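You operate a simulated robot arm through the tools that you are given. There is no shell and no other tool. Be economical: measure what you need, move in short steps, check, and stop when the job is done.

Carry out the task below with a simulated two-armed robot. There is one attempt and no reset: what you move stays moved.

TASK
Set the return coil on the swivel, hold it and wipe it clean.
Fine: use the green cloth; cloth and coil go back where they lay. What is to be rubbed or washed off counts as gone when no trace of it is left.

The check looks at the end state, three seconds after you hand in, the way a careful person would. Anything else that was tipped, shoved, dropped, spilled or broken makes it a failure. Flat cloth is picked up by pressing the open fingertips on it (5 to 10 N) and closing them slowly along it; thin cloth reads only 2 to 8 mm in the jaws.

THE ROBOT
Two 6-joint arms with two-finger parallel grippers on one trunk, on a base that drives. Base frame: it is fixed to the floor where the robot stands at the start and does not move with it; the origin is under the middle of the robot, x ahead of it, y to its left, z up. Readings come in m, rad, newtons and seconds.
The left shoulder is at the start at [0.06, 0.187, 1.122], the right one opposite. With the tool pointing down near the work surface each hand reaches from about 0.22 to 0.62 m from the robot's upright axis, wherever it stands, measured 20 degrees to its own side. Places, roughly: packing swivel top [0.5, 0.8, 0.8]. Payload 1.57 kg a hand.
The TCP of each hand is the grasp point between the finger pads, 0.03 m short of the fingertips. In the tool frame z runs along the fingers and y along their closing line. Largest opening 0.11 m; finger width 0.024, thickness 0.012; the body of the gripper, 0.048 by 0.112 m, starts 0.078 m behind the TCP.
Orientation is that of the tool frame in the base frame, as a unit quaternion [x, y, z, w]. With the fingers straight down and closing along the base's y, the tool's x points along the base's -x, its y along +y and its z along -z.

THE INTERFACE
- The arms move only by the tool nudge_tool. It takes "left_increments", "right_increments" or both (then of equal length, played together; a hand with none holds still); each is a list of rows, each a list of 6 numbers: the shift along the tool's x, y, z in cm, then the turn, a rotation vector about the tool's x, y, z in rad. In form: [[x, y, z, wx, wy, wz], ...]. A call has 1 to 12 rows; each row shifts and turns the commanded pose from where the row before left it, along the tool's axes as they then stand. "left_fingers" and "right_fingers" are, for a hand that has rows, the opening, from 0 (shut) to 1 (fully open), set as the call begins (left out, the last holds). Each row takes 0.2 s and may step no farther than 0.05 m and 0.15 rad from the row before; otherwise, or with a gripper value out of range, the whole call is refused. Where a pose cannot be reached the arm comes as near as it can. A force on the tool above 80 N (or 10 N above the force at the start of the call, whichever is more), or a blocked arm, ends the call early, and 0.2 s more pass. The fingers move at their own pace (about 0.153 m/s each) and stop on an object; they squeeze with about 40 N. The grip force told is the motor's: it shows also when the fingers shut on nothing. Time passes only in rows, and 0.2 s behind the last, so rows that do not move let the fingers close. The reply holds the time, the measured pose of the TCP, the force on the tool along the base axes, the opening and the grip force, in the units named above and with some noise, with the torque about the TCP (base axes, N m) and any sound that the robot's microphone picked up.
- Cameras (640 x 400 px; columns grow to the right, rows downward): "scene" is now at [0.0051, 0.0316, 1.6557]; the picture's right is [0.42, -0.91, 0.00], its down [-0.74, -0.34, -0.58] and it looks along [0.52, 0.24, -0.82] (base axes); focal length 259 px, centre (320, 200). "left" rides on the left gripper at [0.07, -0.016, -0.141] in its tool frame; the picture's right is [0.23, 0.97, 0.00], its down [-0.85, 0.20, -0.48] and it looks along [-0.47, 0.11, 0.88] (tool axes); focal length 222 px, centre (320, 200). "right" rides on the right gripper at [0.07, 0.016, -0.141] in its tool frame; the picture's right is [-0.23, 0.97, 0.00], its down [-0.86, -0.20, -0.48] and it looks along [-0.47, -0.11, 0.88] (tool axes); focal length 222 px, centre (320, 200). There is no depth. A picture from a camera that has moved, and an enlarged one, comes with that camera's place and axes in the base frame and with its lens.
- capture(camera): a new picture of that camera. It takes no simulated time.
- raise_lower(by): slides the trunk up (or, below 0, down) by that many m; the arms and the scene camera ride with it, the base frame stays. It gives what a move gives, with no picture.
- base_move(legs): drives the robot by 1 to 6 legs, each [ahead, left, turn to the left] in m, m and rad, along the robot's own axes; the way and the turn of a leg run together, so that a leg with both is an arc; at most 1.5 m and 3.142 rad a leg. The arms and the cameras ride along, it lands a little off, and it stops where it bumps. It gives what a move gives.
- aim_head(pan, tilt): turns the head with the scene camera to pan (to the left, within 1.501 rad either way) and tilt (down, from -0.506 to 1.204), counted from straight ahead of the robot. It gives what a move gives.
- inspect(camera, box): a new picture of the part [left, top, right, bottom] of that camera's present view, enlarged. It takes no simulated time.
- close_job(): hands the job in; it is judged then, once.

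Go step by step. Nothing tells you exact positions but the pictures and the camera data: compare them with the known pose of the tool, close in by small moves and look again before you grip or let go. The budget is 120 turns and 92 pictures, counting those below and the enlarged ones. Unless the task says otherwise, let go and move clear before handing in, and close with one line.

The tools are called after "Emit:" by a JSON object that holds its "method" and its "body". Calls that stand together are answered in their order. nudge_tool: Moves the arms, as the interface text tells. Its arguments: {"type":"object","properties":{"left_increments":{"type":"array"},"left_fingers":{"type":"number"},"right_increments":{"type":"array"},"right_fingers":{"type":"number"}},"required":[]} The other tools are called the same way: raise_lower (by) slides the trunk up or down; base_move (legs) drives the base; aim_head (pan, tilt) turns the head that bears the scene camera; capture (camera) takes a picture; inspect (camera, box) takes an enlarged picture of a part of a camera's view; close_job () hands the job in.

At the start:

```text
time: 0.0
left_tool_pos: [0.3391, 0.3207, 1.1822]
left_ee_rot: [0.0, 1.0, 0.0, 0.0]
left_force: [0.1, -0.7, -0.1]
left_ft_torque: [-0.01, 0.01, 0.0]
left_finger_gap: 0.11
left_grip_force: 0.1
right_tool_pos: [0.3447, -0.002, 1.1415]
right_ee_rot: [0.0, 1.0, 0.0, 0.0]
right_force: [0.2, 0.1, 0.2]
right_ft_torque: [-0.01, 0.0, 0.01]
right_finger_gap: 0.1098
right_grip_force: 0.1
trunk travel left (down, up): [-0.75, 0.24]
robot x, y, heading: [0.0013, -0.0006, 0.0]
head pan, tilt: [0.435, 0.955]
```

scene: 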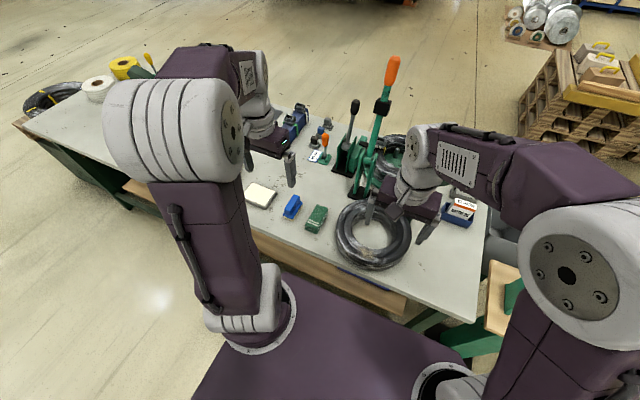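
right: 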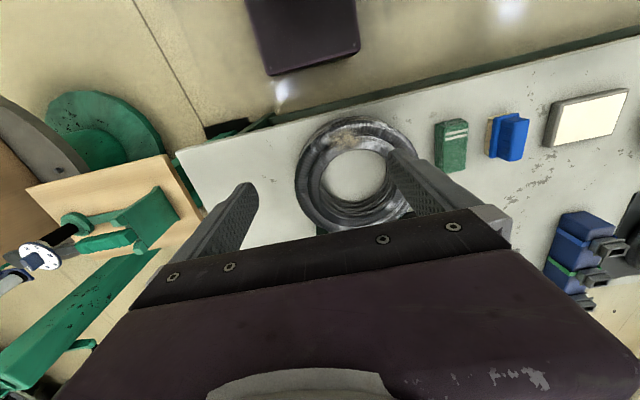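
left: 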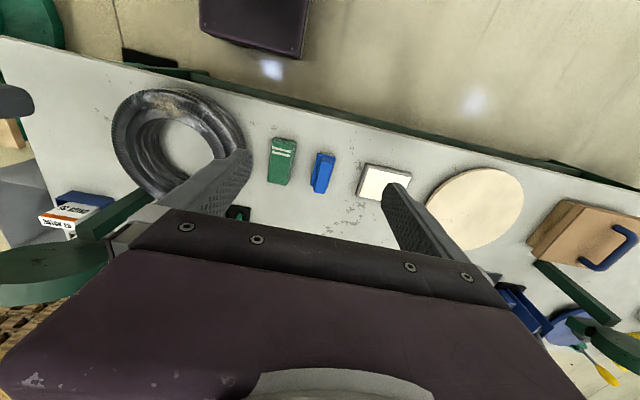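

I see a table with a black coil, a green and a blue item, a white pad and, in the left view, a round disc that may be the swivel. I'll look closer at these before moving.

Emit:
{"method": "inspect", "body": {"camera": "scene", "box": [220, 80, 500, 300]}}

Emit:
{"method": "inspect", "body": {"camera": "left", "box": [90, 70, 560, 270]}}

Emit:
{"method": "inspect", "body": {"camera": "right", "box": [270, 90, 640, 260]}}

```text
1.82 times, centred on (360, 190) of scene
camera zoom: at [0.0051, 0.0316, 1.6557], right [0.42, -0.91, 0.0], down [-0.74, -0.34, -0.58], along [0.52, 0.24, -0.82], focal length 472 px, centre (247, 218)
```

zoom: 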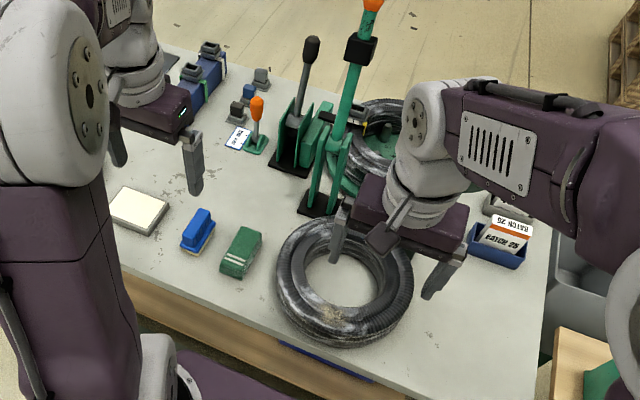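

```text
1.36 times, centred on (325, 170) of left
camera zoom: at [0.2712, 0.3047, 1.3243], right [-0.23, 0.97, 0.0], down [0.85, 0.2, 0.48], along [0.47, 0.11, -0.88], focal length 302 px, centre (313, 241)
```

zoom: 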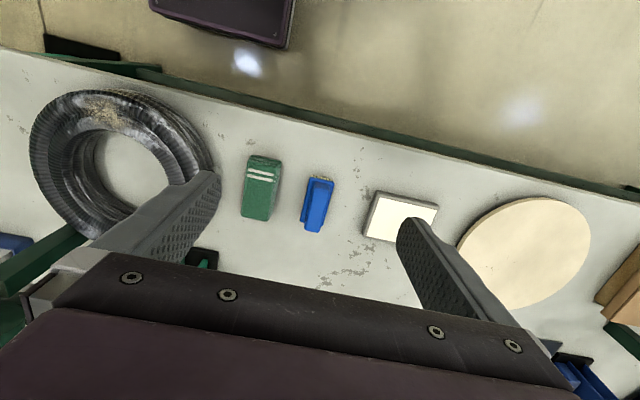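

```text
1.73 times, centred on (455, 175) of right
camera zoom: at [0.2742, 0.0147, 1.2841], right [0.23, 0.97, 0.0], down [0.86, -0.2, 0.48], along [0.47, -0.11, -0.88], focal length 384 px, centre (86, 243)
```

zoom: 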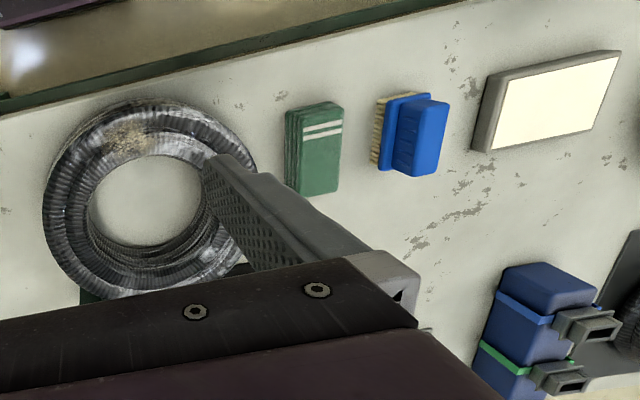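

The disc at about (0.48, 0.79) is the swivel. The near coil at about (0.48, 0.03) has a brown stain. There are other coils, so I'll look around to be sure which one is meant.

Emit:
{"method": "aim_head", "body": {"pan": 0.0, "tilt": 0.75}}

Emit:
{"method": "capture", "body": {"camera": "scene"}}

Emit:
{"method": "aim_head", "body": {"pan": 0.9, "tilt": 0.8}}

Emit:
{"method": "capture", "body": {"camera": "scene"}}

Emit:
{"method": "aim_head", "body": {"pan": -0.5, "tilt": 0.7}}

Emit:
{"method": "capture", "body": {"camera": "scene"}}

```text
time: 0.9
left_tool_pos: [0.3396, 0.3214, 1.183]
left_ee_rot: [0.0, 1.0, -0.001, 0.0]
left_force: [-0.4, -0.2, -0.3]
left_ft_torque: [0.0, 0.01, 0.01]
left_finger_gap: 0.1101
left_grip_force: 0.0
right_tool_pos: [0.3435, -0.0009, 1.1425]
right_ee_rot: [0.0, 1.0, 0.0, 0.0]
right_force: [-0.1, 0.6, -0.4]
right_ft_torque: [-0.04, 0.0, 0.0]
right_finger_gap: 0.1099
right_grip_force: 0.0
trunk travel left (down, up): [-0.75, 0.24]
robot x, y, heading: [-0.0012, -0.0034, -0.003]
head pan, tilt: [0.0, 0.75]
```

```text
85 pictures are left
camera scene: at [0.0223, 0.0013, 1.6716], right [0.0, -1.0, 0.0], down [-0.68, 0.0, -0.73], along [0.73, 0.0, -0.68], focal length 259 px, centre (320, 200)
```

scene: 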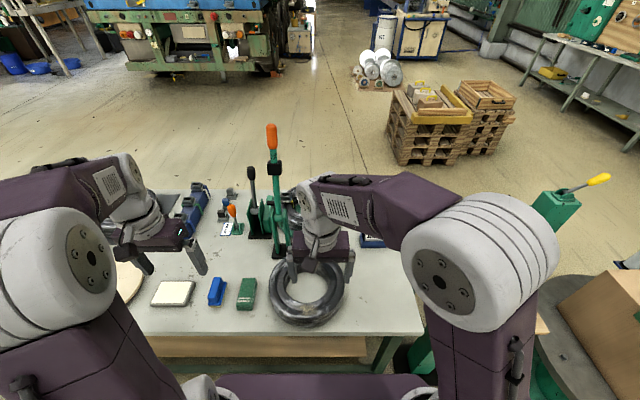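

```text
time: 2.1
left_tool_pos: [0.3397, 0.3212, 1.1826]
left_ee_rot: [0.0, 1.0, 0.0, 0.0]
left_force: [-0.6, 0.4, 1.0]
left_ft_torque: [0.01, 0.02, -0.01]
left_finger_gap: 0.1101
left_grip_force: 0.1
right_tool_pos: [0.3433, -0.0008, 1.1422]
right_ee_rot: [0.001, 1.0, 0.0, 0.0]
right_force: [-1.3, -0.7, 0.1]
right_ft_torque: [0.01, -0.04, -0.05]
right_finger_gap: 0.1099
right_grip_force: 0.1
trunk travel left (down, up): [-0.75, 0.24]
robot x, y, heading: [-0.0012, -0.0004, -0.0]
head pan, tilt: [0.901, 0.799]
```

```text
84 pictures are left
camera scene: at [-0.0103, 0.0644, 1.6677], right [0.78, -0.62, 0.0], down [-0.45, -0.56, -0.7], along [0.43, 0.55, -0.72], focal length 259 px, centre (320, 200)
```

scene: 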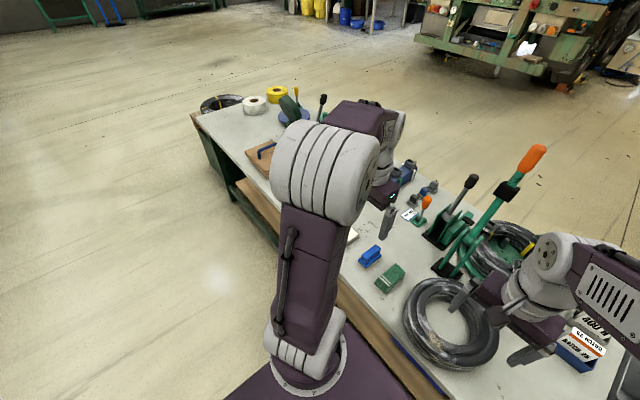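

```text
time: 3.6
left_tool_pos: [0.3391, 0.3219, 1.1827]
left_ee_rot: [-0.001, 1.0, 0.0, 0.0]
left_force: [0.1, -0.6, -0.1]
left_ft_torque: [0.01, -0.01, -0.01]
left_finger_gap: 0.1102
left_grip_force: 0.0
right_tool_pos: [0.3437, -0.0015, 1.1419]
right_ee_rot: [0.0, 1.0, 0.001, 0.0]
right_force: [-0.6, 0.0, -1.1]
right_ft_torque: [-0.06, 0.02, 0.04]
right_finger_gap: 0.1101
right_grip_force: 0.0
trunk travel left (down, up): [-0.75, 0.24]
robot x, y, heading: [-0.0019, 0.0021, 0.004]
head pan, tilt: [-0.499, 0.7]
```

```text
83 pictures are left
camera scene: at [0.0141, -0.0394, 1.6759], right [-0.48, -0.88, 0.0], down [-0.57, 0.31, -0.76], along [0.67, -0.37, -0.64], focal length 259 px, centre (320, 200)
```

scene: 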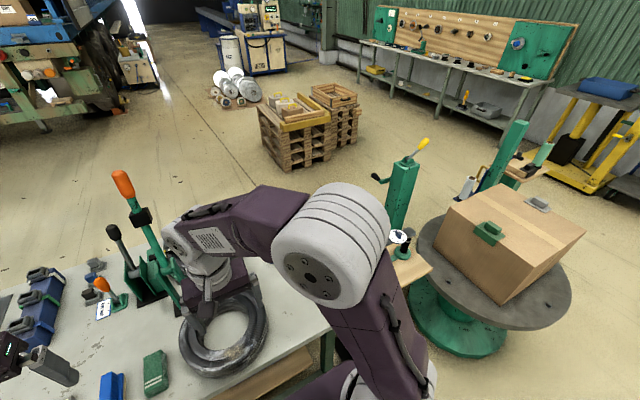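

The dirty coil nearest the robot has to be the return coil, since the others are in the machine or already tied. I'll shift the right hand aside to see the whole coil and locate it exactly.

Emit:
{"method": "nudge_tool", "body": {"right_increments": [[0, -4, 0, 0, 0, 0], [0, -4, 0, 0, 0, 0], [0, -4, 0, 0, 0, 0], [0, -4, 0, 0, 0, 0], [0, -4, 0, 0, 0, 0]]}}

Emit:
{"method": "capture", "body": {"camera": "right"}}

Emit:
{"method": "aim_head", "body": {"pan": 0.0, "tilt": 1.1}}

Emit:
{"method": "capture", "body": {"camera": "scene"}}

Emit:
{"method": "inspect", "body": {"camera": "scene", "box": [220, 100, 420, 225]}}

```text
time: 4.8
left_tool_pos: [0.34, 0.3196, 1.1841]
left_ee_rot: [0.0, 1.0, 0.001, 0.0]
left_force: [-0.7, 0.3, 0.3]
left_ft_torque: [-0.01, -0.02, 0.01]
left_finger_gap: 0.11
left_grip_force: 0.0
right_tool_pos: [0.3438, -0.2025, 1.1373]
right_ee_rot: [0.001, 1.0, 0.001, 0.0]
right_force: [-0.4, -0.1, 0.3]
right_ft_torque: [0.01, 0.02, -0.02]
right_finger_gap: 0.1101
right_grip_force: 0.1
trunk travel left (down, up): [-0.75, 0.24]
robot x, y, heading: [0.0022, 0.0017, 0.005]
head pan, tilt: [-0.499, 0.7]
```

```text
82 pictures are left
camera right: at [0.2739, -0.1863, 1.2812], right [0.23, 0.97, 0.0], down [0.86, -0.2, 0.48], along [0.47, -0.11, -0.88], focal length 222 px, centre (320, 200)
```

right: 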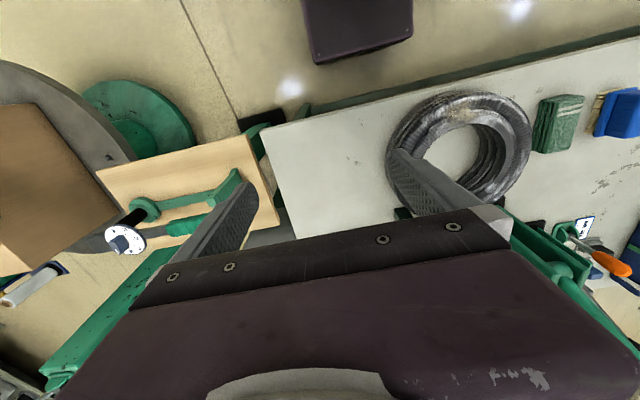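

```text
time: 5.8
left_tool_pos: [0.3403, 0.3196, 1.1826]
left_ee_rot: [0.0, 1.0, 0.001, 0.0]
left_force: [-0.6, -0.2, 0.0]
left_ft_torque: [0.03, -0.05, 0.03]
left_finger_gap: 0.1098
left_grip_force: 0.2
right_tool_pos: [0.3433, -0.2001, 1.1379]
right_ee_rot: [0.0, 1.0, 0.001, 0.001]
right_force: [0.0, -0.1, 0.3]
right_ft_torque: [-0.03, 0.0, -0.03]
right_finger_gap: 0.11
right_grip_force: 0.0
trunk travel left (down, up): [-0.75, 0.24]
robot x, y, heading: [-0.0017, -0.0016, -0.0]
head pan, tilt: [0.0, 1.1]
```

```text
81 pictures are left
camera scene: at [0.0026, 0.0011, 1.6459], right [0.0, -1.0, 0.0], down [-0.89, 0.0, -0.45], along [0.45, 0.0, -0.89], focal length 259 px, centre (320, 200)
```

scene: 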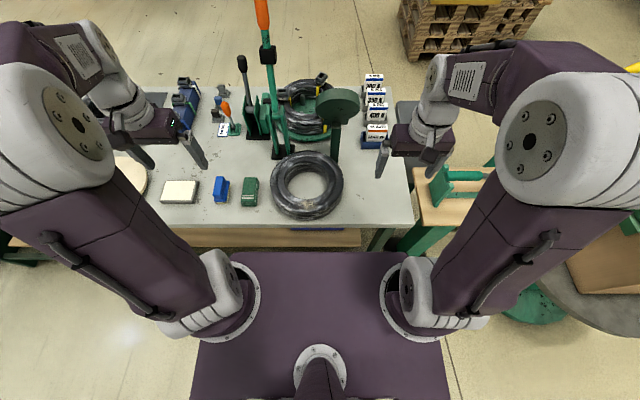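

```text
3.20 times, centred on (320, 162) of scene
camera zoom: at [0.0026, 0.0011, 1.6459], right [0.0, -1.0, 0.0], down [-0.89, 0.0, -0.45], along [0.45, 0.0, -0.89], focal length 830 px, centre (320, 320)
```

zoom: 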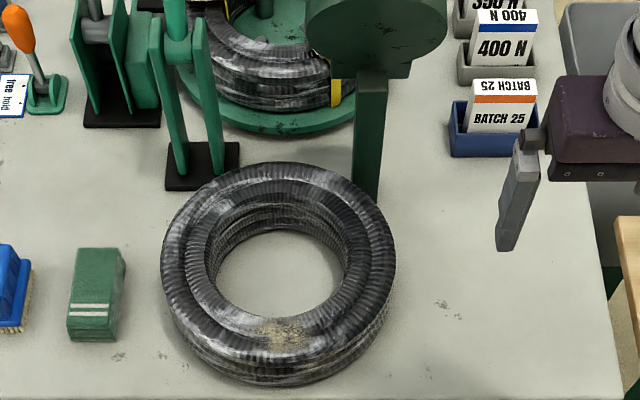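

The coil centre is near (0.48, 0.047), about 0.26 m across with a bundle about 5 cm wide. The cloth lies near (0.46, 0.256). I plan to carry the coil with both hands on its left and right sides, so I'll bring both hands above it first.

Emit:
{"method": "nudge_tool", "body": {"left_increments": [[-1.7, -2.77, 3.05, 0, 0, 0], [-1.7, -2.77, 3.05, 0, 0, 0], [-1.7, -2.77, 3.05, 0, 0, 0], [-1.7, -2.77, 3.05, 0, 0, 0], [-1.7, -2.77, 3.05, 0, 0, 0], [-1.7, -2.77, 3.05, 0, 0, 0]], "right_increments": [[-1.6, 2.33, 2.3, 0, 0, 0], [-1.6, 2.33, 2.3, 0, 0, 0], [-1.6, 2.33, 2.3, 0, 0, 0], [-1.6, 2.33, 2.3, 0, 0, 0], [-1.6, 2.33, 2.3, 0, 0, 0], [-1.6, 2.33, 2.3, 0, 0, 0]], "left_fingers": 0.75, "right_fingers": 0.75}}

Emit:
{"method": "capture", "body": {"camera": "scene"}}

Emit:
{"method": "capture", "body": {"camera": "left"}}

Emit:
{"method": "capture", "body": {"camera": "right"}}

```text
time: 7.2
left_tool_pos: [0.4434, 0.1521, 0.997]
left_ee_rot: [0.0, 1.0, 0.0, 0.0]
left_force: [-0.9, 0.1, -0.5]
left_ft_torque: [0.0, 0.02, 0.03]
left_finger_gap: 0.0824
left_grip_force: 0.1
right_tool_pos: [0.4403, -0.0616, 1.0033]
right_ee_rot: [0.0, 1.0, -0.001, 0.0]
right_force: [-0.3, 1.2, -0.4]
right_ft_torque: [-0.03, 0.01, -0.01]
right_finger_gap: 0.0822
right_grip_force: 0.0
trunk travel left (down, up): [-0.75, 0.24]
robot x, y, heading: [0.0011, 0.001, -0.002]
head pan, tilt: [0.0, 1.1]
```

```text
79 pictures are left
camera scene: at [0.0055, 0.0011, 1.646], right [0.0, -1.0, 0.0], down [-0.89, 0.0, -0.45], along [0.45, 0.0, -0.89], focal length 259 px, centre (320, 200)
```

scene: 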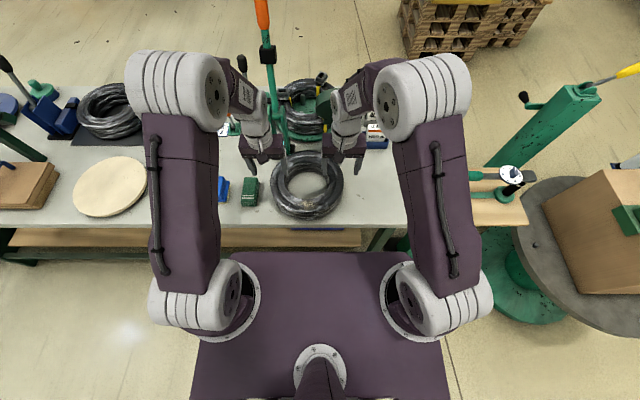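

```text
78 pictures are left
camera left: at [0.375, 0.1359, 1.1387], right [-0.23, 0.97, 0.0], down [0.86, 0.2, 0.48], along [0.47, 0.11, -0.88], focal length 222 px, centre (320, 200)
```

left: 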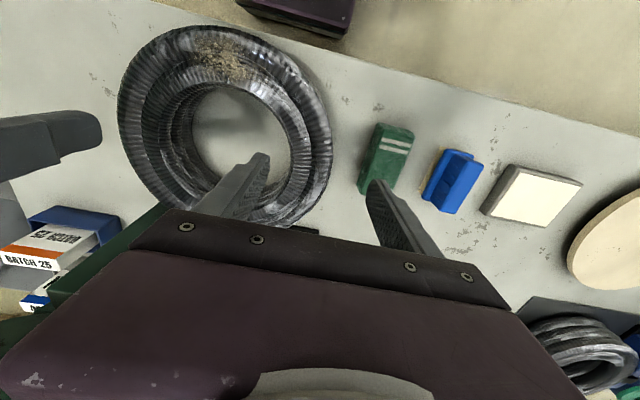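

```text
77 pictures are left
camera right: at [0.3705, -0.0456, 1.146], right [0.23, 0.97, 0.0], down [0.86, -0.2, 0.48], along [0.46, -0.11, -0.88], focal length 222 px, centre (320, 200)
```

right: 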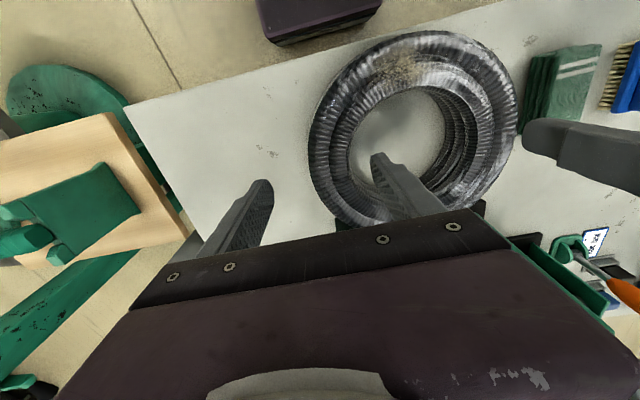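

Estimates from both wrist cameras agree: the bundle spans y 0.12 to 0.175 on the left and -0.083 to -0.027 on the right. I'll shift forward and descend in two stages.

Emit:
{"method": "nudge_tool", "body": {"left_increments": [[-3.3, -0.4, 0, 0, 0, 0], [0, 0, 3, 0, 0, 0], [0, 0, 3, 0, 0, 0], [0, 0, 2.5, 0, 0, 0]], "right_increments": [[-3.6, 0.4, 0, 0, 0, 0], [0, 0, 3, 0, 0, 0], [0, 0, 3, 0, 0, 0], [0, 0, 3, 0, 0, 0]]}}

Emit:
{"method": "capture", "body": {"camera": "left"}}

Emit:
{"method": "capture", "body": {"camera": "right"}}

Emit:
{"method": "inspect", "body": {"camera": "scene", "box": [220, 100, 420, 225]}}

```text
time: 8.2
left_tool_pos: [0.477, 0.1506, 0.9129]
left_ee_rot: [0.0, 1.0, -0.001, -0.001]
left_force: [-0.2, -0.6, 0.0]
left_ft_torque: [0.02, 0.02, 0.03]
left_finger_gap: 0.0825
left_grip_force: 0.0
right_tool_pos: [0.4761, -0.0564, 0.9134]
right_ee_rot: [0.0, 1.0, -0.001, -0.001]
right_force: [0.5, 0.0, -0.7]
right_ft_torque: [0.02, 0.02, 0.0]
right_finger_gap: 0.0825
right_grip_force: 0.1
trunk travel left (down, up): [-0.75, 0.24]
robot x, y, heading: [0.0016, 0.0004, -0.001]
head pan, tilt: [0.0, 1.1]
```

```text
76 pictures are left
camera left: at [0.4084, 0.1344, 1.0546], right [-0.23, 0.97, 0.0], down [0.86, 0.2, 0.48], along [0.47, 0.11, -0.88], focal length 222 px, centre (320, 200)
```

left: 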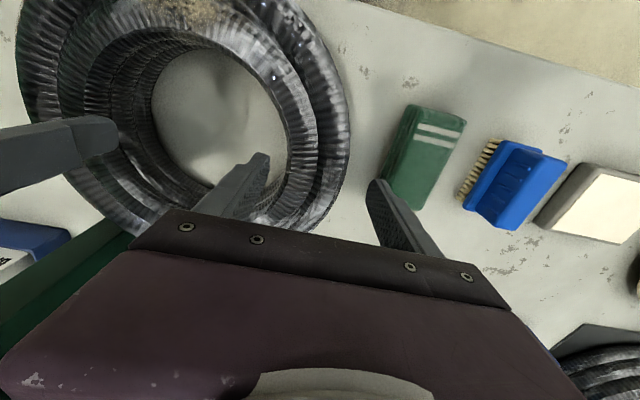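

```text
75 pictures are left
camera right: at [0.4064, -0.0409, 1.0558], right [0.23, 0.97, 0.0], down [0.86, -0.2, 0.48], along [0.46, -0.11, -0.88], focal length 222 px, centre (320, 200)
```

right: 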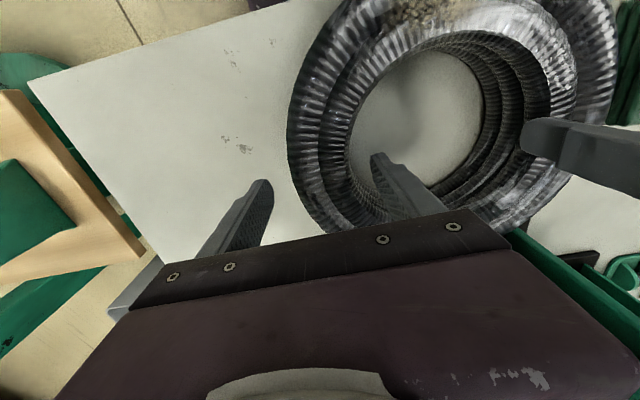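

```text
3.20 times, centred on (320, 162) of scene
camera zoom: at [0.0058, 0.0011, 1.646], right [0.0, -1.0, 0.0], down [-0.89, 0.0, -0.45], along [0.45, 0.0, -0.89], focal length 830 px, centre (320, 320)
```

zoom: 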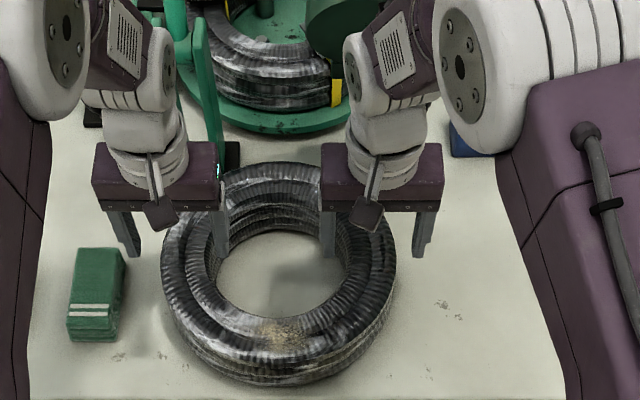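

Clearance inside the left hand is small, so I'll move the left hand 0.8 cm inward, open slightly more, and descend.

Emit:
{"method": "nudge_tool", "body": {"left_increments": [[0, -0.8, 0, 0, 0, 0], [0, 0, 2, 0, 0, 0], [0, 0, 2, 0, 0, 0], [0, 0, 2, 0, 0, 0], [0, 0, 1.5, 0, 0, 0]], "right_increments": [[0, -0.2, 0, 0, 0, 0], [0, 0, 2, 0, 0, 0], [0, 0, 2, 0, 0, 0], [0, 0, 2, 0, 0, 0], [0, 0, 1.5, 0, 0, 0]], "left_fingers": 0.8, "right_fingers": 0.8}}

Emit:
{"method": "capture", "body": {"camera": "left"}}

Emit:
{"method": "capture", "body": {"camera": "right"}}

Emit:
{"method": "inspect", "body": {"camera": "scene", "box": [220, 100, 420, 225]}}

```text
time: 9.3
left_tool_pos: [0.4755, 0.1443, 0.8385]
left_ee_rot: [0.0, 1.0, -0.001, 0.0]
left_force: [0.7, 0.4, 1.2]
left_ft_torque: [0.02, 0.02, 0.02]
left_finger_gap: 0.088
left_grip_force: 0.1
right_tool_pos: [0.4768, -0.0596, 0.8413]
right_ee_rot: [0.0, 1.0, 0.0, 0.0]
right_force: [0.5, -0.1, 0.2]
right_ft_torque: [0.02, 0.01, 0.01]
right_finger_gap: 0.0878
right_grip_force: 0.0
trunk travel left (down, up): [-0.75, 0.24]
robot x, y, heading: [0.0043, -0.0034, 0.002]
head pan, tilt: [0.0, 1.1]
```

```text
73 pictures are left
camera left: at [0.4073, 0.1279, 0.98], right [-0.23, 0.97, 0.0], down [0.85, 0.2, 0.48], along [0.47, 0.11, -0.88], focal length 222 px, centre (320, 200)
```

left: 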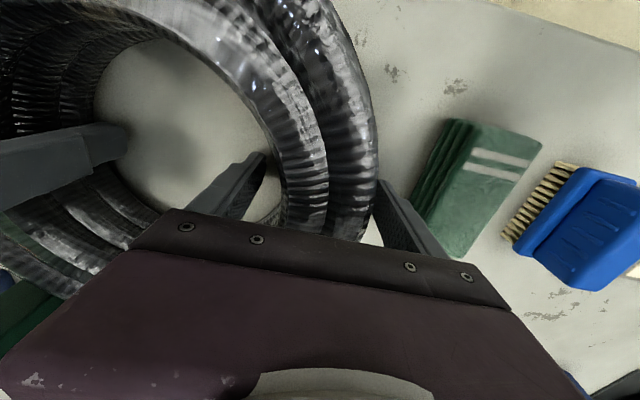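

```text
72 pictures are left
camera right: at [0.408, -0.0433, 0.9829], right [0.23, 0.97, 0.0], down [0.86, -0.2, 0.48], along [0.47, -0.11, -0.88], focal length 222 px, centre (320, 200)
```

right: 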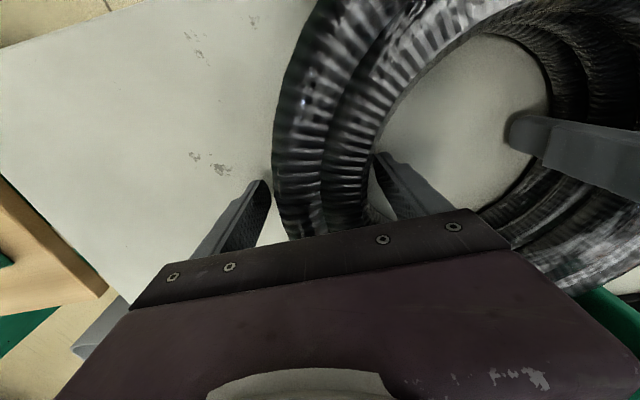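

```text
3.20 times, centred on (320, 162) of scene
camera zoom: at [0.0038, 0.0013, 1.6459], right [0.0, -1.0, 0.0], down [-0.89, 0.0, -0.45], along [0.45, 0.0, -0.89], focal length 830 px, centre (320, 320)
```

zoom: 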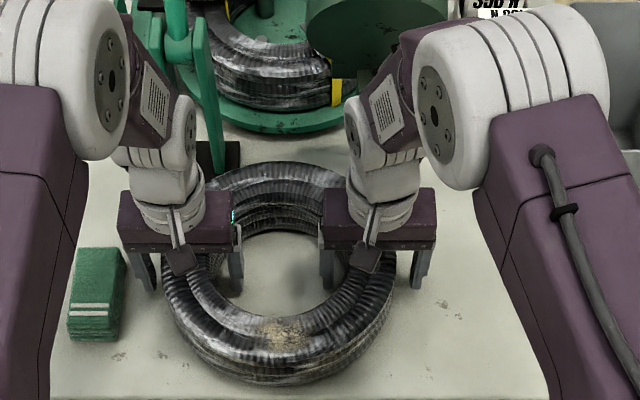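

Both hands straddle the bundle cleanly. I'll close them.

Emit:
{"method": "nudge_tool", "body": {"left_increments": [[0, 0, 0.3, 0, 0, 0], [0, 0, 0, 0, 0, 0], [0, 0, 0, 0, 0, 0]], "right_increments": [[0, 0, 0.5, 0, 0, 0], [0, 0, 0, 0, 0, 0], [0, 0, 0, 0, 0, 0]], "left_fingers": 0, "right_fingers": 0}}

```text
time: 10.1
left_tool_pos: [0.4736, 0.143, 0.8372]
left_ee_rot: [0.0, 1.0, -0.001, 0.004]
left_force: [-1.0, 2.4, 7.8]
left_ft_torque: [1.57, 0.57, 0.13]
left_finger_gap: 0.0526
left_grip_force: 39.7
right_tool_pos: [0.4771, -0.053, 0.8391]
right_ee_rot: [-0.001, 1.0, 0.001, 0.005]
right_force: [-3.1, 5.7, 13.4]
right_ft_torque: [-3.11, 0.17, -0.54]
right_finger_gap: 0.0527
right_grip_force: 40.4
trunk travel left (down, up): [-0.75, 0.24]
robot x, y, heading: [-0.0013, -0.0009, 0.004]
head pan, tilt: [0.0, 1.1]
stopped in row 3 (right hand): the force on the tool passed its limit (the readings are from after the stop); the commanded pose is now the measured one
```

Both hands hold the bundle at a 53 mm gap. I'll lift slightly with the trunk to check weight and grip.

Emit:
{"method": "raise_lower", "body": {"by": 0.03}}

Emit:
{"method": "capture", "body": {"camera": "scene"}}

```text
time: 10.9
left_tool_pos: [0.4753, 0.1425, 0.8655]
left_ee_rot: [0.0, 1.0, 0.0, 0.002]
left_force: [2.8, -5.5, -13.3]
left_ft_torque: [3.19, 0.05, 0.45]
left_finger_gap: 0.0527
left_grip_force: 39.6
right_tool_pos: [0.4786, -0.0541, 0.8658]
right_ee_rot: [-0.002, 1.0, 0.003, 0.004]
right_force: [-3.2, 7.3, 2.2]
right_ft_torque: [-1.71, -0.02, 0.09]
right_finger_gap: 0.0528
right_grip_force: 39.6
trunk travel left (down, up): [-0.78, 0.21]
robot x, y, heading: [0.0007, 0.002, -0.003]
head pan, tilt: [0.0, 1.1]
```

```text
70 pictures are left
camera scene: at [0.0043, 0.0018, 1.6758], right [0.0, -1.0, 0.0], down [-0.89, 0.0, -0.45], along [0.45, 0.0, -0.89], focal length 259 px, centre (320, 200)
```

scene: 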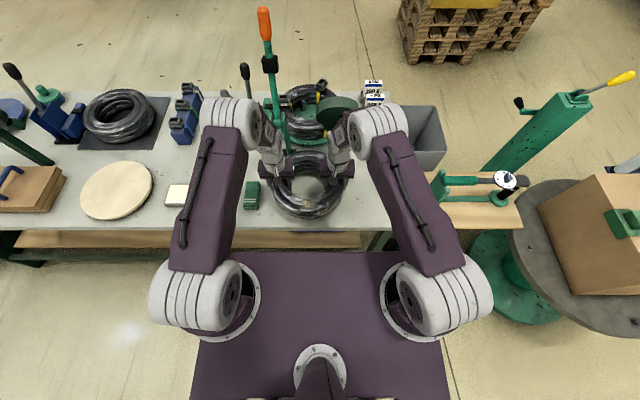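

The coil is lifted, about 1.1 kg in total. I'll raise it further, back away from the lever stand, then drive left toward the swivel.

Emit:
{"method": "raise_lower", "body": {"by": 0.09}}

Emit:
{"method": "base_move", "body": {"legs": [[-0.1, 0, 0], [0, 0.4, 0], [0, 0.345, 0]]}}

Emit:
{"method": "capture", "body": {"camera": "scene"}}

```text
time: 12.1
left_tool_pos: [0.4774, 0.1423, 0.9559]
left_ee_rot: [0.0, 1.0, -0.001, 0.002]
left_force: [2.7, -8.0, -12.4]
left_ft_torque: [2.81, 0.07, 0.25]
left_finger_gap: 0.053
left_grip_force: 39.7
right_tool_pos: [0.479, -0.0552, 0.9552]
right_ee_rot: [0.0, 1.0, 0.003, 0.005]
right_force: [-2.8, 8.6, 0.7]
right_ft_torque: [-1.55, 0.0, 0.16]
right_finger_gap: 0.0527
right_grip_force: 40.0
trunk travel left (down, up): [-0.87, 0.12]
robot x, y, heading: [-0.0033, -0.0008, 0.001]
head pan, tilt: [0.0, 1.1]
```

```text
time: 17.2
left_tool_pos: [0.369, 0.8883, 0.9562]
left_ee_rot: [-0.004, 1.0, 0.001, 0.002]
left_force: [1.7, -12.5, -6.4]
left_ft_torque: [2.3, 0.22, 0.21]
left_finger_gap: 0.053
left_grip_force: 40.0
right_tool_pos: [0.3734, 0.6916, 0.9573]
right_ee_rot: [-0.006, 1.0, 0.003, 0.004]
right_force: [-1.0, 12.4, -5.2]
right_ft_torque: [-2.21, -0.22, -0.1]
right_finger_gap: 0.0526
right_grip_force: 40.2
trunk travel left (down, up): [-0.87, 0.12]
robot x, y, heading: [-0.1059, 0.7429, 0.008]
head pan, tilt: [0.0, 1.1]
```

```text
69 pictures are left
camera scene: at [-0.1021, 0.7421, 1.7659], right [0.01, -1.0, 0.0], down [-0.89, -0.01, -0.45], along [0.45, 0.01, -0.89], focal length 259 px, centre (320, 200)
```

scene: 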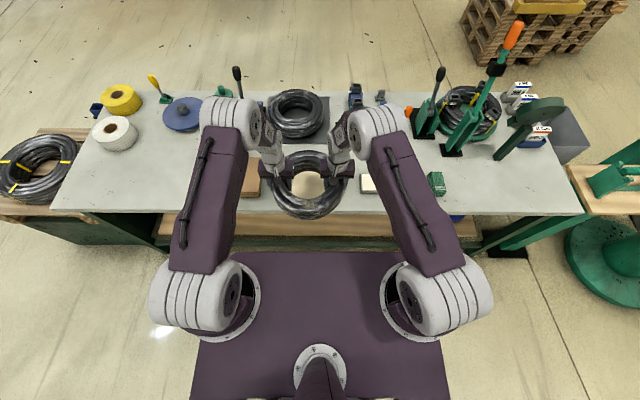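

I'm in front of the swivel with the coil at y≈0.79. I'll drive forward about 0.09 and then check alignment.

Emit:
{"method": "base_move", "body": {"legs": [[0.095, -0.01, -0.008]]}}

Emit:
{"method": "inspect", "body": {"camera": "scene", "box": [220, 110, 420, 235]}}

Emit:
{"method": "capture", "body": {"camera": "left"}}

Emit:
{"method": "capture", "body": {"camera": "right"}}

```text
time: 18.4
left_tool_pos: [0.4639, 0.8763, 0.9581]
left_ee_rot: [0.0, 1.0, 0.0, 0.004]
left_force: [-2.7, -4.5, -6.5]
left_ft_torque: [2.29, -0.13, 0.16]
left_finger_gap: 0.0531
left_grip_force: 40.0
right_tool_pos: [0.4659, 0.6796, 0.958]
right_ee_rot: [-0.001, 1.0, 0.002, 0.005]
right_force: [-0.1, 4.2, -3.9]
right_ft_torque: [-1.99, 0.08, -0.3]
right_finger_gap: 0.0529
right_grip_force: 40.3
trunk travel left (down, up): [-0.87, 0.12]
robot x, y, heading: [-0.011, 0.733, -0.002]
head pan, tilt: [0.0, 1.1]
```

```text
3.20 times, centred on (320, 172) of scene
camera zoom: at [-0.0117, 0.7352, 1.7659], right [0.0, -1.0, 0.0], down [-0.89, 0.0, -0.46], along [0.46, 0.0, -0.89], focal length 830 px, centre (320, 288)
```

zoom: 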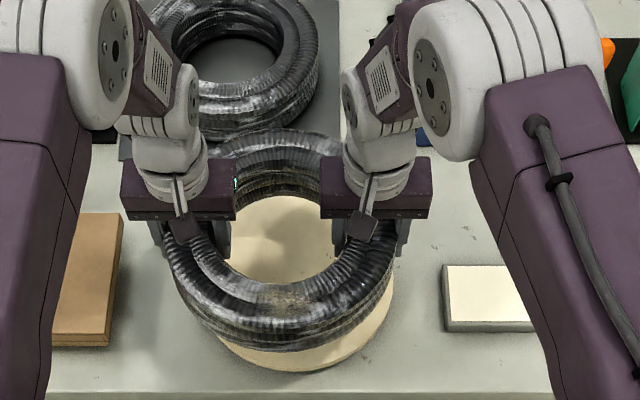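

```text
67 pictures are left
camera left: at [0.3944, 0.8597, 1.0987], right [-0.23, 0.97, 0.0], down [0.85, 0.2, 0.48], along [0.47, 0.11, -0.88], focal length 222 px, centre (320, 200)
```

left: 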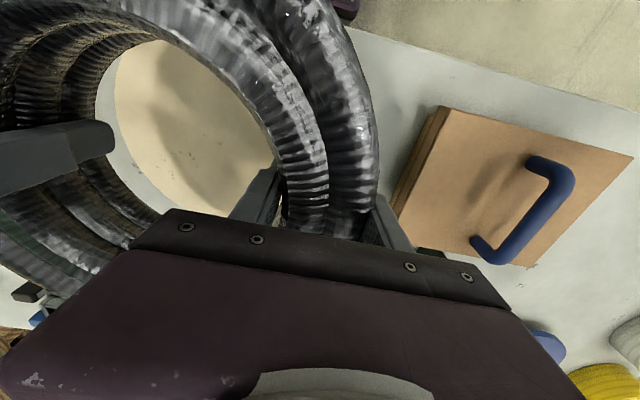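

```text
66 pictures are left
camera right: at [0.3954, 0.6943, 1.0997], right [0.22, 0.97, 0.01], down [0.85, -0.2, 0.49], along [0.47, -0.1, -0.87], focal length 222 px, centre (320, 200)
```

right: 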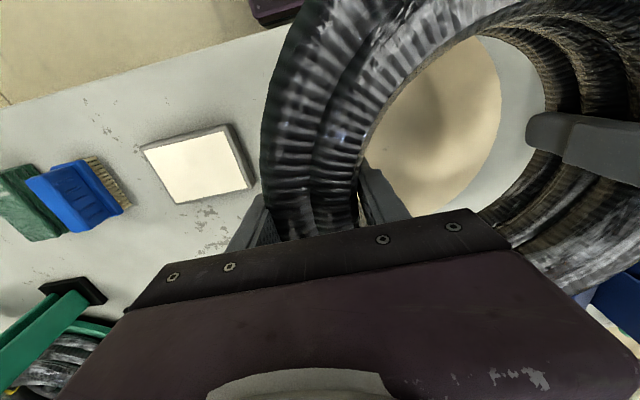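

The disc centre works out to about (0.487, 0.768), and the coil centre is about 2 cm short and 1 cm left of it. I'll correct with the base, then lower most of the way.

Emit:
{"method": "base_move", "body": {"legs": [[0.018, -0.009, 0.002]]}}

Emit:
{"method": "raise_lower", "body": {"by": -0.07}}

Emit:
{"method": "inspect", "body": {"camera": "scene", "box": [220, 110, 420, 235]}}

```text
time: 19.1
left_tool_pos: [0.4812, 0.8691, 0.9564]
left_ee_rot: [0.0, 1.0, -0.001, 0.004]
left_force: [-1.2, -3.3, -6.5]
left_ft_torque: [2.67, -0.16, 0.31]
left_finger_gap: 0.053
left_grip_force: 39.7
right_tool_pos: [0.4857, 0.6721, 0.9568]
right_ee_rot: [-0.002, 1.0, 0.002, 0.005]
right_force: [0.9, 5.9, -5.3]
right_ft_torque: [-2.58, 0.16, -0.48]
right_finger_gap: 0.0526
right_grip_force: 40.0
trunk travel left (down, up): [-0.87, 0.12]
robot x, y, heading: [0.0101, 0.7253, -0.001]
head pan, tilt: [0.0, 1.1]
```

```text
time: 20.2
left_tool_pos: [0.4839, 0.8685, 0.887]
left_ee_rot: [-0.001, 1.0, -0.001, 0.001]
left_force: [-0.9, -4.1, -7.8]
left_ft_torque: [2.61, 0.0, 0.3]
left_finger_gap: 0.0528
left_grip_force: 40.2
right_tool_pos: [0.4867, 0.6719, 0.8867]
right_ee_rot: [-0.002, 1.0, 0.003, 0.003]
right_force: [1.0, 3.8, -4.2]
right_ft_torque: [-2.37, 0.03, -0.36]
right_finger_gap: 0.0527
right_grip_force: 40.3
trunk travel left (down, up): [-0.8, 0.19]
robot x, y, heading: [0.0107, 0.7232, 0.007]
head pan, tilt: [0.0, 1.1]
```

```text
3.20 times, centred on (320, 172) of scene
camera zoom: at [0.0115, 0.7265, 1.6959], right [0.0, -1.0, 0.0], down [-0.89, 0.0, -0.45], along [0.45, 0.0, -0.89], focal length 830 px, centre (320, 288)
```

zoom: 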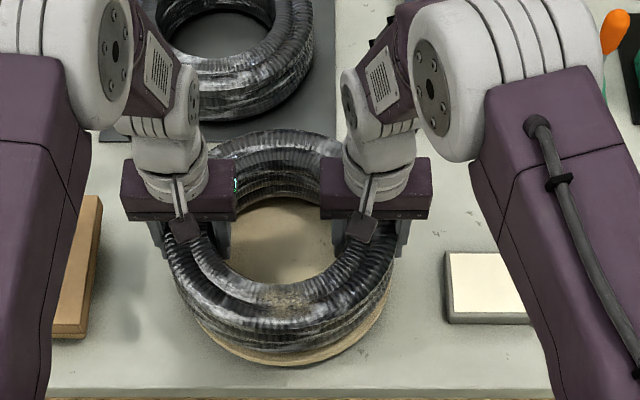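

Alignment looks good. I'll lower in small steps until contact shows in the forces.

Emit:
{"method": "raise_lower", "body": {"by": -0.02}}

Emit:
{"method": "raise_lower", "body": {"by": -0.007}}

Emit:
{"method": "raise_lower", "body": {"by": -0.005}}

```text
time: 20.9
left_tool_pos: [0.4837, 0.8686, 0.8686]
left_ee_rot: [-0.002, 1.0, -0.001, 0.004]
left_force: [5.2, 1.3, 9.5]
left_ft_torque: [1.94, 1.67, 0.81]
left_finger_gap: 0.053
left_grip_force: 40.4
right_tool_pos: [0.4865, 0.6727, 0.8691]
right_ee_rot: [0.0, 1.0, 0.003, 0.004]
right_force: [4.0, 1.8, 17.5]
right_ft_torque: [-2.27, 1.67, -0.67]
right_finger_gap: 0.0534
right_grip_force: 39.9
trunk travel left (down, up): [-0.78, 0.21]
robot x, y, heading: [0.0057, 0.7257, 0.003]
head pan, tilt: [0.0, 1.1]
```

```text
time: 21.4
left_tool_pos: [0.484, 0.8683, 0.8666]
left_ee_rot: [0.0, 1.0, -0.001, 0.013]
left_force: [12.9, 18.5, 55.2]
left_ft_torque: [2.73, -0.66, 0.38]
left_finger_gap: 0.0531
left_grip_force: 39.5
right_tool_pos: [0.4858, 0.6708, 0.8674]
right_ee_rot: [-0.004, 1.0, 0.004, 0.014]
right_force: [14.8, -11.8, 54.7]
right_ft_torque: [-2.52, -0.59, -0.43]
right_finger_gap: 0.0533
right_grip_force: 39.8
trunk travel left (down, up): [-0.773, 0.217]
robot x, y, heading: [0.0041, 0.7232, 0.005]
head pan, tilt: [0.0, 1.1]
```

```text
time: 22.0
left_tool_pos: [0.4815, 0.8684, 0.8605]
left_ee_rot: [0.0, 1.0, -0.002, 0.009]
left_force: [11.6, 25.9, 55.9]
left_ft_torque: [2.53, -0.18, 0.18]
left_finger_gap: 0.053
left_grip_force: 40.0
right_tool_pos: [0.484, 0.6709, 0.8611]
right_ee_rot: [-0.002, 1.0, 0.003, 0.009]
right_force: [15.2, -19.7, 54.3]
right_ft_torque: [-2.63, 0.07, -0.35]
right_finger_gap: 0.0531
right_grip_force: 40.0
trunk travel left (down, up): [-0.768, 0.222]
robot x, y, heading: [0.01, 0.7235, 0.0]
head pan, tilt: [0.0, 1.1]
```

Contact came at about z 0.868 (disc top near 0.83), and the last step slid the fingers slightly. I'll ease off and then release.

Emit:
{"method": "raise_lower", "body": {"by": 0.005}}

Emit:
{"method": "nudge_tool", "body": {"left_increments": [[0, 0, 0, 0, 0, 0], [0, 0, 0, 0, 0, 0]], "right_increments": [[0, 0, 0, 0, 0, 0], [0, 0, 0, 0, 0, 0]], "left_fingers": 0.75, "right_fingers": 0.75}}

Emit:
{"method": "capture", "body": {"camera": "scene"}}

```text
time: 22.5
left_tool_pos: [0.4802, 0.8681, 0.8602]
left_ee_rot: [0.0, 1.0, 0.0, 0.003]
left_force: [10.0, 22.2, 22.3]
left_ft_torque: [1.83, -0.89, -0.33]
left_finger_gap: 0.0529
left_grip_force: 40.1
right_tool_pos: [0.4843, 0.6705, 0.8605]
right_ee_rot: [-0.003, 1.0, 0.003, 0.005]
right_force: [8.7, -15.8, 29.4]
right_ft_torque: [-1.85, -0.91, 0.52]
right_finger_gap: 0.0532
right_grip_force: 39.9
trunk travel left (down, up): [-0.773, 0.217]
robot x, y, heading: [0.0075, 0.7268, -0.0]
head pan, tilt: [0.0, 1.1]
```

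```text
time: 23.1
left_tool_pos: [0.478, 0.8682, 0.8592]
left_ee_rot: [0.0, 1.0, 0.0, 0.001]
left_force: [-4.2, 4.6, 15.8]
left_ft_torque: [-0.53, 0.33, -0.2]
left_finger_gap: 0.079
left_grip_force: 0.1
right_tool_pos: [0.4812, 0.6721, 0.8602]
right_ee_rot: [-0.002, 1.0, 0.001, 0.003]
right_force: [-3.8, -0.1, 6.5]
right_ft_torque: [0.25, 0.22, 0.08]
right_finger_gap: 0.0825
right_grip_force: 0.1
trunk travel left (down, up): [-0.773, 0.217]
robot x, y, heading: [0.0068, 0.7252, 0.002]
head pan, tilt: [0.0, 1.1]
```

```text
64 pictures are left
camera scene: at [0.0045, 0.7269, 1.6685], right [0.0, -1.0, 0.0], down [-0.89, 0.0, -0.46], along [0.46, 0.0, -0.89], focal length 259 px, centre (320, 200)
```

scene: 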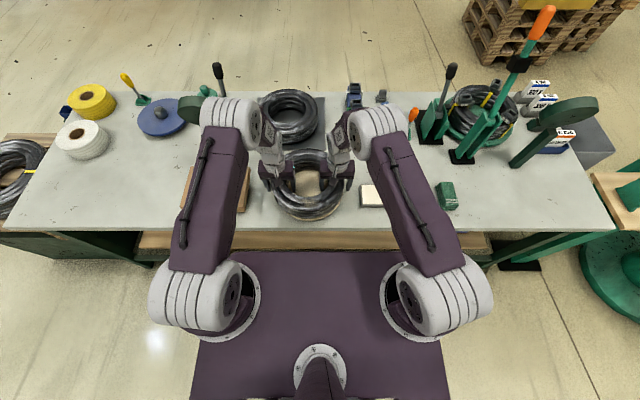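

Released. I'll raise clear and look at the coil on the swivel.

Emit:
{"method": "raise_lower", "body": {"by": 0.03}}

Emit:
{"method": "raise_lower", "body": {"by": 0.1}}

Emit:
{"method": "inspect", "body": {"camera": "scene", "box": [220, 110, 420, 235]}}

Emit:
{"method": "capture", "body": {"camera": "right"}}

Emit:
{"method": "capture", "body": {"camera": "left"}}

```text
time: 23.9
left_tool_pos: [0.4828, 0.867, 0.8892]
left_ee_rot: [-0.001, 1.0, -0.001, 0.002]
left_force: [0.4, 0.4, -0.2]
left_ft_torque: [0.02, -0.02, -0.04]
left_finger_gap: 0.0825
left_grip_force: 0.0
right_tool_pos: [0.4857, 0.6709, 0.8886]
right_ee_rot: [-0.003, 1.0, 0.003, 0.003]
right_force: [0.2, -0.2, 0.2]
right_ft_torque: [0.03, -0.01, -0.01]
right_finger_gap: 0.0821
right_grip_force: 0.0
trunk travel left (down, up): [-0.803, 0.187]
robot x, y, heading: [0.0092, 0.7242, 0.001]
head pan, tilt: [0.0, 1.1]
```

```text
time: 25.2
left_tool_pos: [0.4833, 0.8675, 0.99]
left_ee_rot: [-0.001, 1.0, -0.001, 0.002]
left_force: [0.2, 0.9, 0.0]
left_ft_torque: [-0.02, 0.03, -0.02]
left_finger_gap: 0.0822
left_grip_force: 0.0
right_tool_pos: [0.4869, 0.6708, 0.991]
right_ee_rot: [-0.002, 1.0, 0.002, 0.003]
right_force: [-0.1, 0.1, -0.5]
right_ft_torque: [0.03, 0.0, -0.01]
right_finger_gap: 0.0826
right_grip_force: 0.1
trunk travel left (down, up): [-0.903, 0.087]
robot x, y, heading: [0.0083, 0.7235, 0.001]
head pan, tilt: [0.0, 1.1]
```

```text
3.20 times, centred on (320, 172) of scene
camera zoom: at [0.0106, 0.7261, 1.7989], right [0.0, -1.0, 0.0], down [-0.89, 0.0, -0.45], along [0.45, 0.0, -0.89], focal length 830 px, centre (320, 288)
```

zoom: 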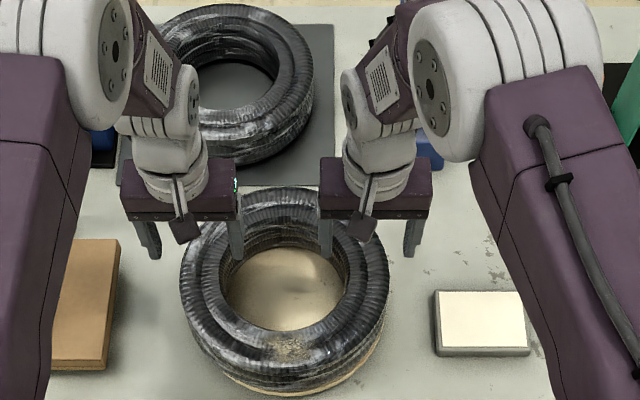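

```text
62 pictures are left
camera right: at [0.4159, 0.686, 1.1316], right [0.22, 0.97, 0.01], down [0.85, -0.2, 0.48], along [0.47, -0.1, -0.88], focal length 222 px, centre (320, 200)
```

right: 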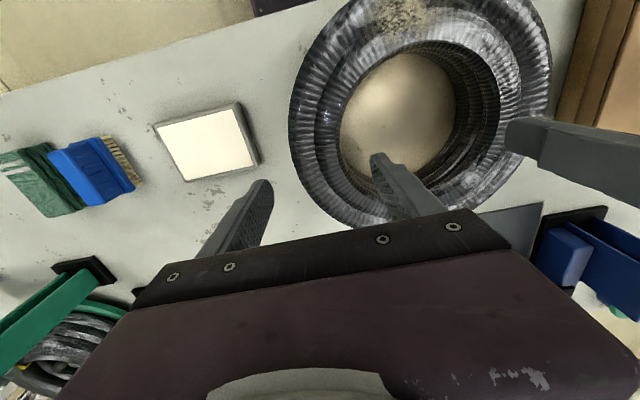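

```text
61 pictures are left
camera left: at [0.4147, 0.8514, 1.1306], right [-0.23, 0.97, 0.0], down [0.85, 0.2, 0.48], along [0.47, 0.11, -0.88], focal length 222 px, centre (320, 200)
```

left: 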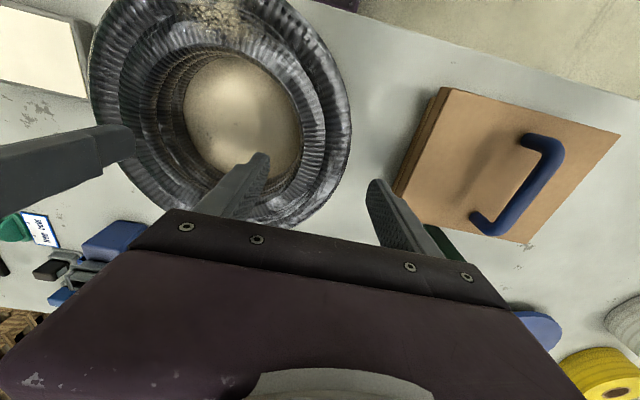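

The coil sits centred on the swivel, with the dirt on its near side around (0.39, 0.765). Next I'll get the green cloth with the right hand by driving right about 0.41 m at this height.

Emit:
{"method": "base_move", "body": {"legs": [[-0.04, -0.41, 0]]}}

Emit:
{"method": "capture", "body": {"camera": "right"}}

Emit:
{"method": "inspect", "body": {"camera": "scene", "box": [270, 110, 430, 210]}}

```text
time: 27.7
left_tool_pos: [0.4442, 0.4758, 0.9906]
left_ee_rot: [-0.003, 1.0, -0.002, 0.003]
left_force: [-0.2, -0.3, 0.7]
left_ft_torque: [-0.03, 0.01, -0.03]
left_finger_gap: 0.0826
left_grip_force: 0.1
right_tool_pos: [0.4476, 0.2783, 0.9902]
right_ee_rot: [-0.004, 1.0, 0.001, 0.003]
right_force: [0.9, 0.0, 1.0]
right_ft_torque: [-0.03, 0.01, 0.01]
right_finger_gap: 0.0825
right_grip_force: 0.1
trunk travel left (down, up): [-0.903, 0.087]
robot x, y, heading: [-0.0346, 0.3302, 0.006]
head pan, tilt: [0.0, 1.1]
```

```text
60 pictures are left
camera right: at [0.3765, 0.2937, 1.1317], right [0.22, 0.98, 0.01], down [0.85, -0.2, 0.48], along [0.47, -0.1, -0.88], focal length 222 px, centre (320, 200)
```

right: 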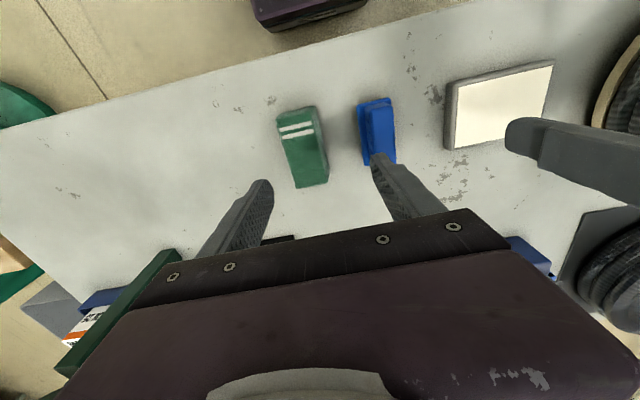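

```text
4.00 times, centred on (350, 160) of scene
camera zoom: at [-0.029, 0.3334, 1.7989], right [0.01, -1.0, 0.0], down [-0.89, -0.01, -0.45], along [0.45, 0.0, -0.89], focal length 1038 px, centre (200, 360)
```

zoom: 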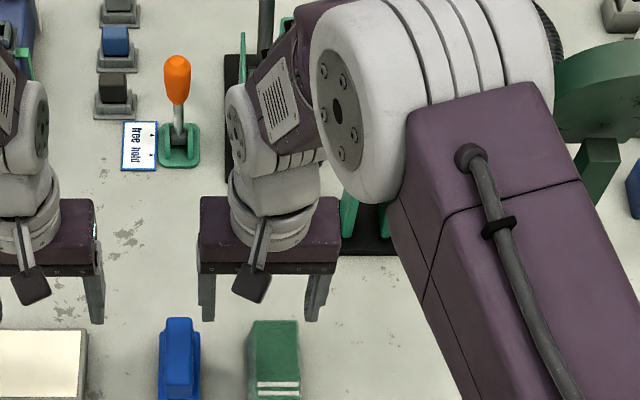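

There's a "free/hold" lever on the table that I won't touch for now. The cloth is a folded block at about (0.456, 0.255), 4.8 cm wide, 10 cm long along x and about 3 cm tall. I'll bring the right hand over it and start down.

Emit:
{"method": "nudge_tool", "body": {"right_increments": [[-0.8, -2.3, 0, 0, 0, 0], [0, 0, 4, 0, 0, 0], [0, 0, 4, 0, 0, 0], [0, 0, 2, 0, 0, 0]], "right_fingers": 0.7}}

Emit:
{"method": "capture", "body": {"camera": "right"}}

Emit:
{"method": "inspect", "body": {"camera": "scene", "box": [280, 110, 420, 230]}}

```text
time: 28.7
left_tool_pos: [0.4435, 0.4736, 0.9891]
left_ee_rot: [-0.003, 1.0, 0.0, 0.002]
left_force: [0.6, -0.4, -0.2]
left_ft_torque: [0.01, -0.01, -0.01]
left_finger_gap: 0.0825
left_grip_force: 0.1
right_tool_pos: [0.4568, 0.2548, 0.889]
right_ee_rot: [-0.004, 1.0, 0.003, 0.004]
right_force: [0.1, 0.2, 0.8]
right_ft_torque: [0.01, 0.01, -0.01]
right_finger_gap: 0.0772
right_grip_force: 0.2
trunk travel left (down, up): [-0.903, 0.087]
robot x, y, heading: [-0.0297, 0.3281, 0.006]
head pan, tilt: [0.0, 1.1]
```

```text
58 pictures are left
camera right: at [0.3855, 0.2688, 1.0309], right [0.22, 0.98, 0.01], down [0.85, -0.2, 0.48], along [0.47, -0.1, -0.88], focal length 222 px, centre (320, 200)
```

right: 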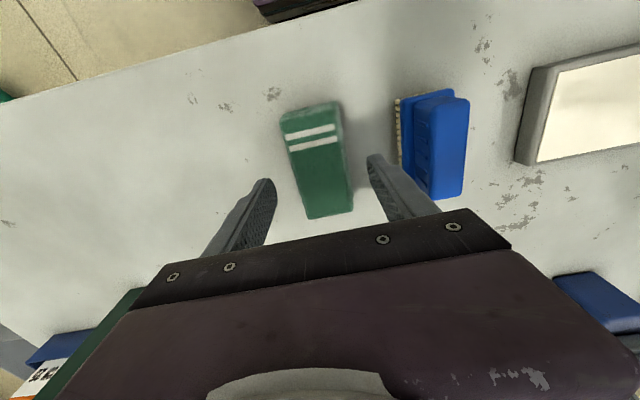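

```text
3.33 times, centred on (350, 170) of scene
camera zoom: at [-0.0293, 0.3305, 1.7989], right [0.01, -1.0, 0.0], down [-0.89, 0.0, -0.45], along [0.45, 0.0, -0.89], focal length 865 px, centre (220, 300)
```

zoom: 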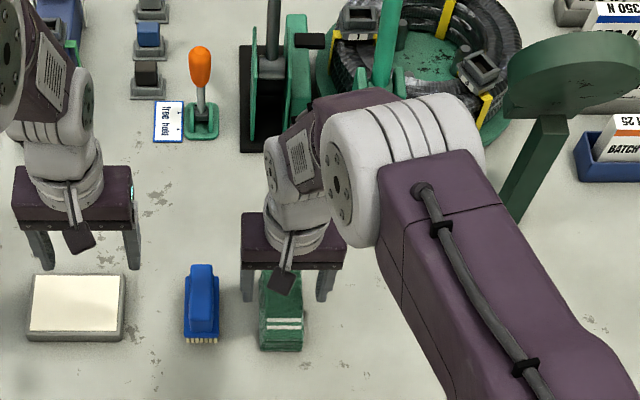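

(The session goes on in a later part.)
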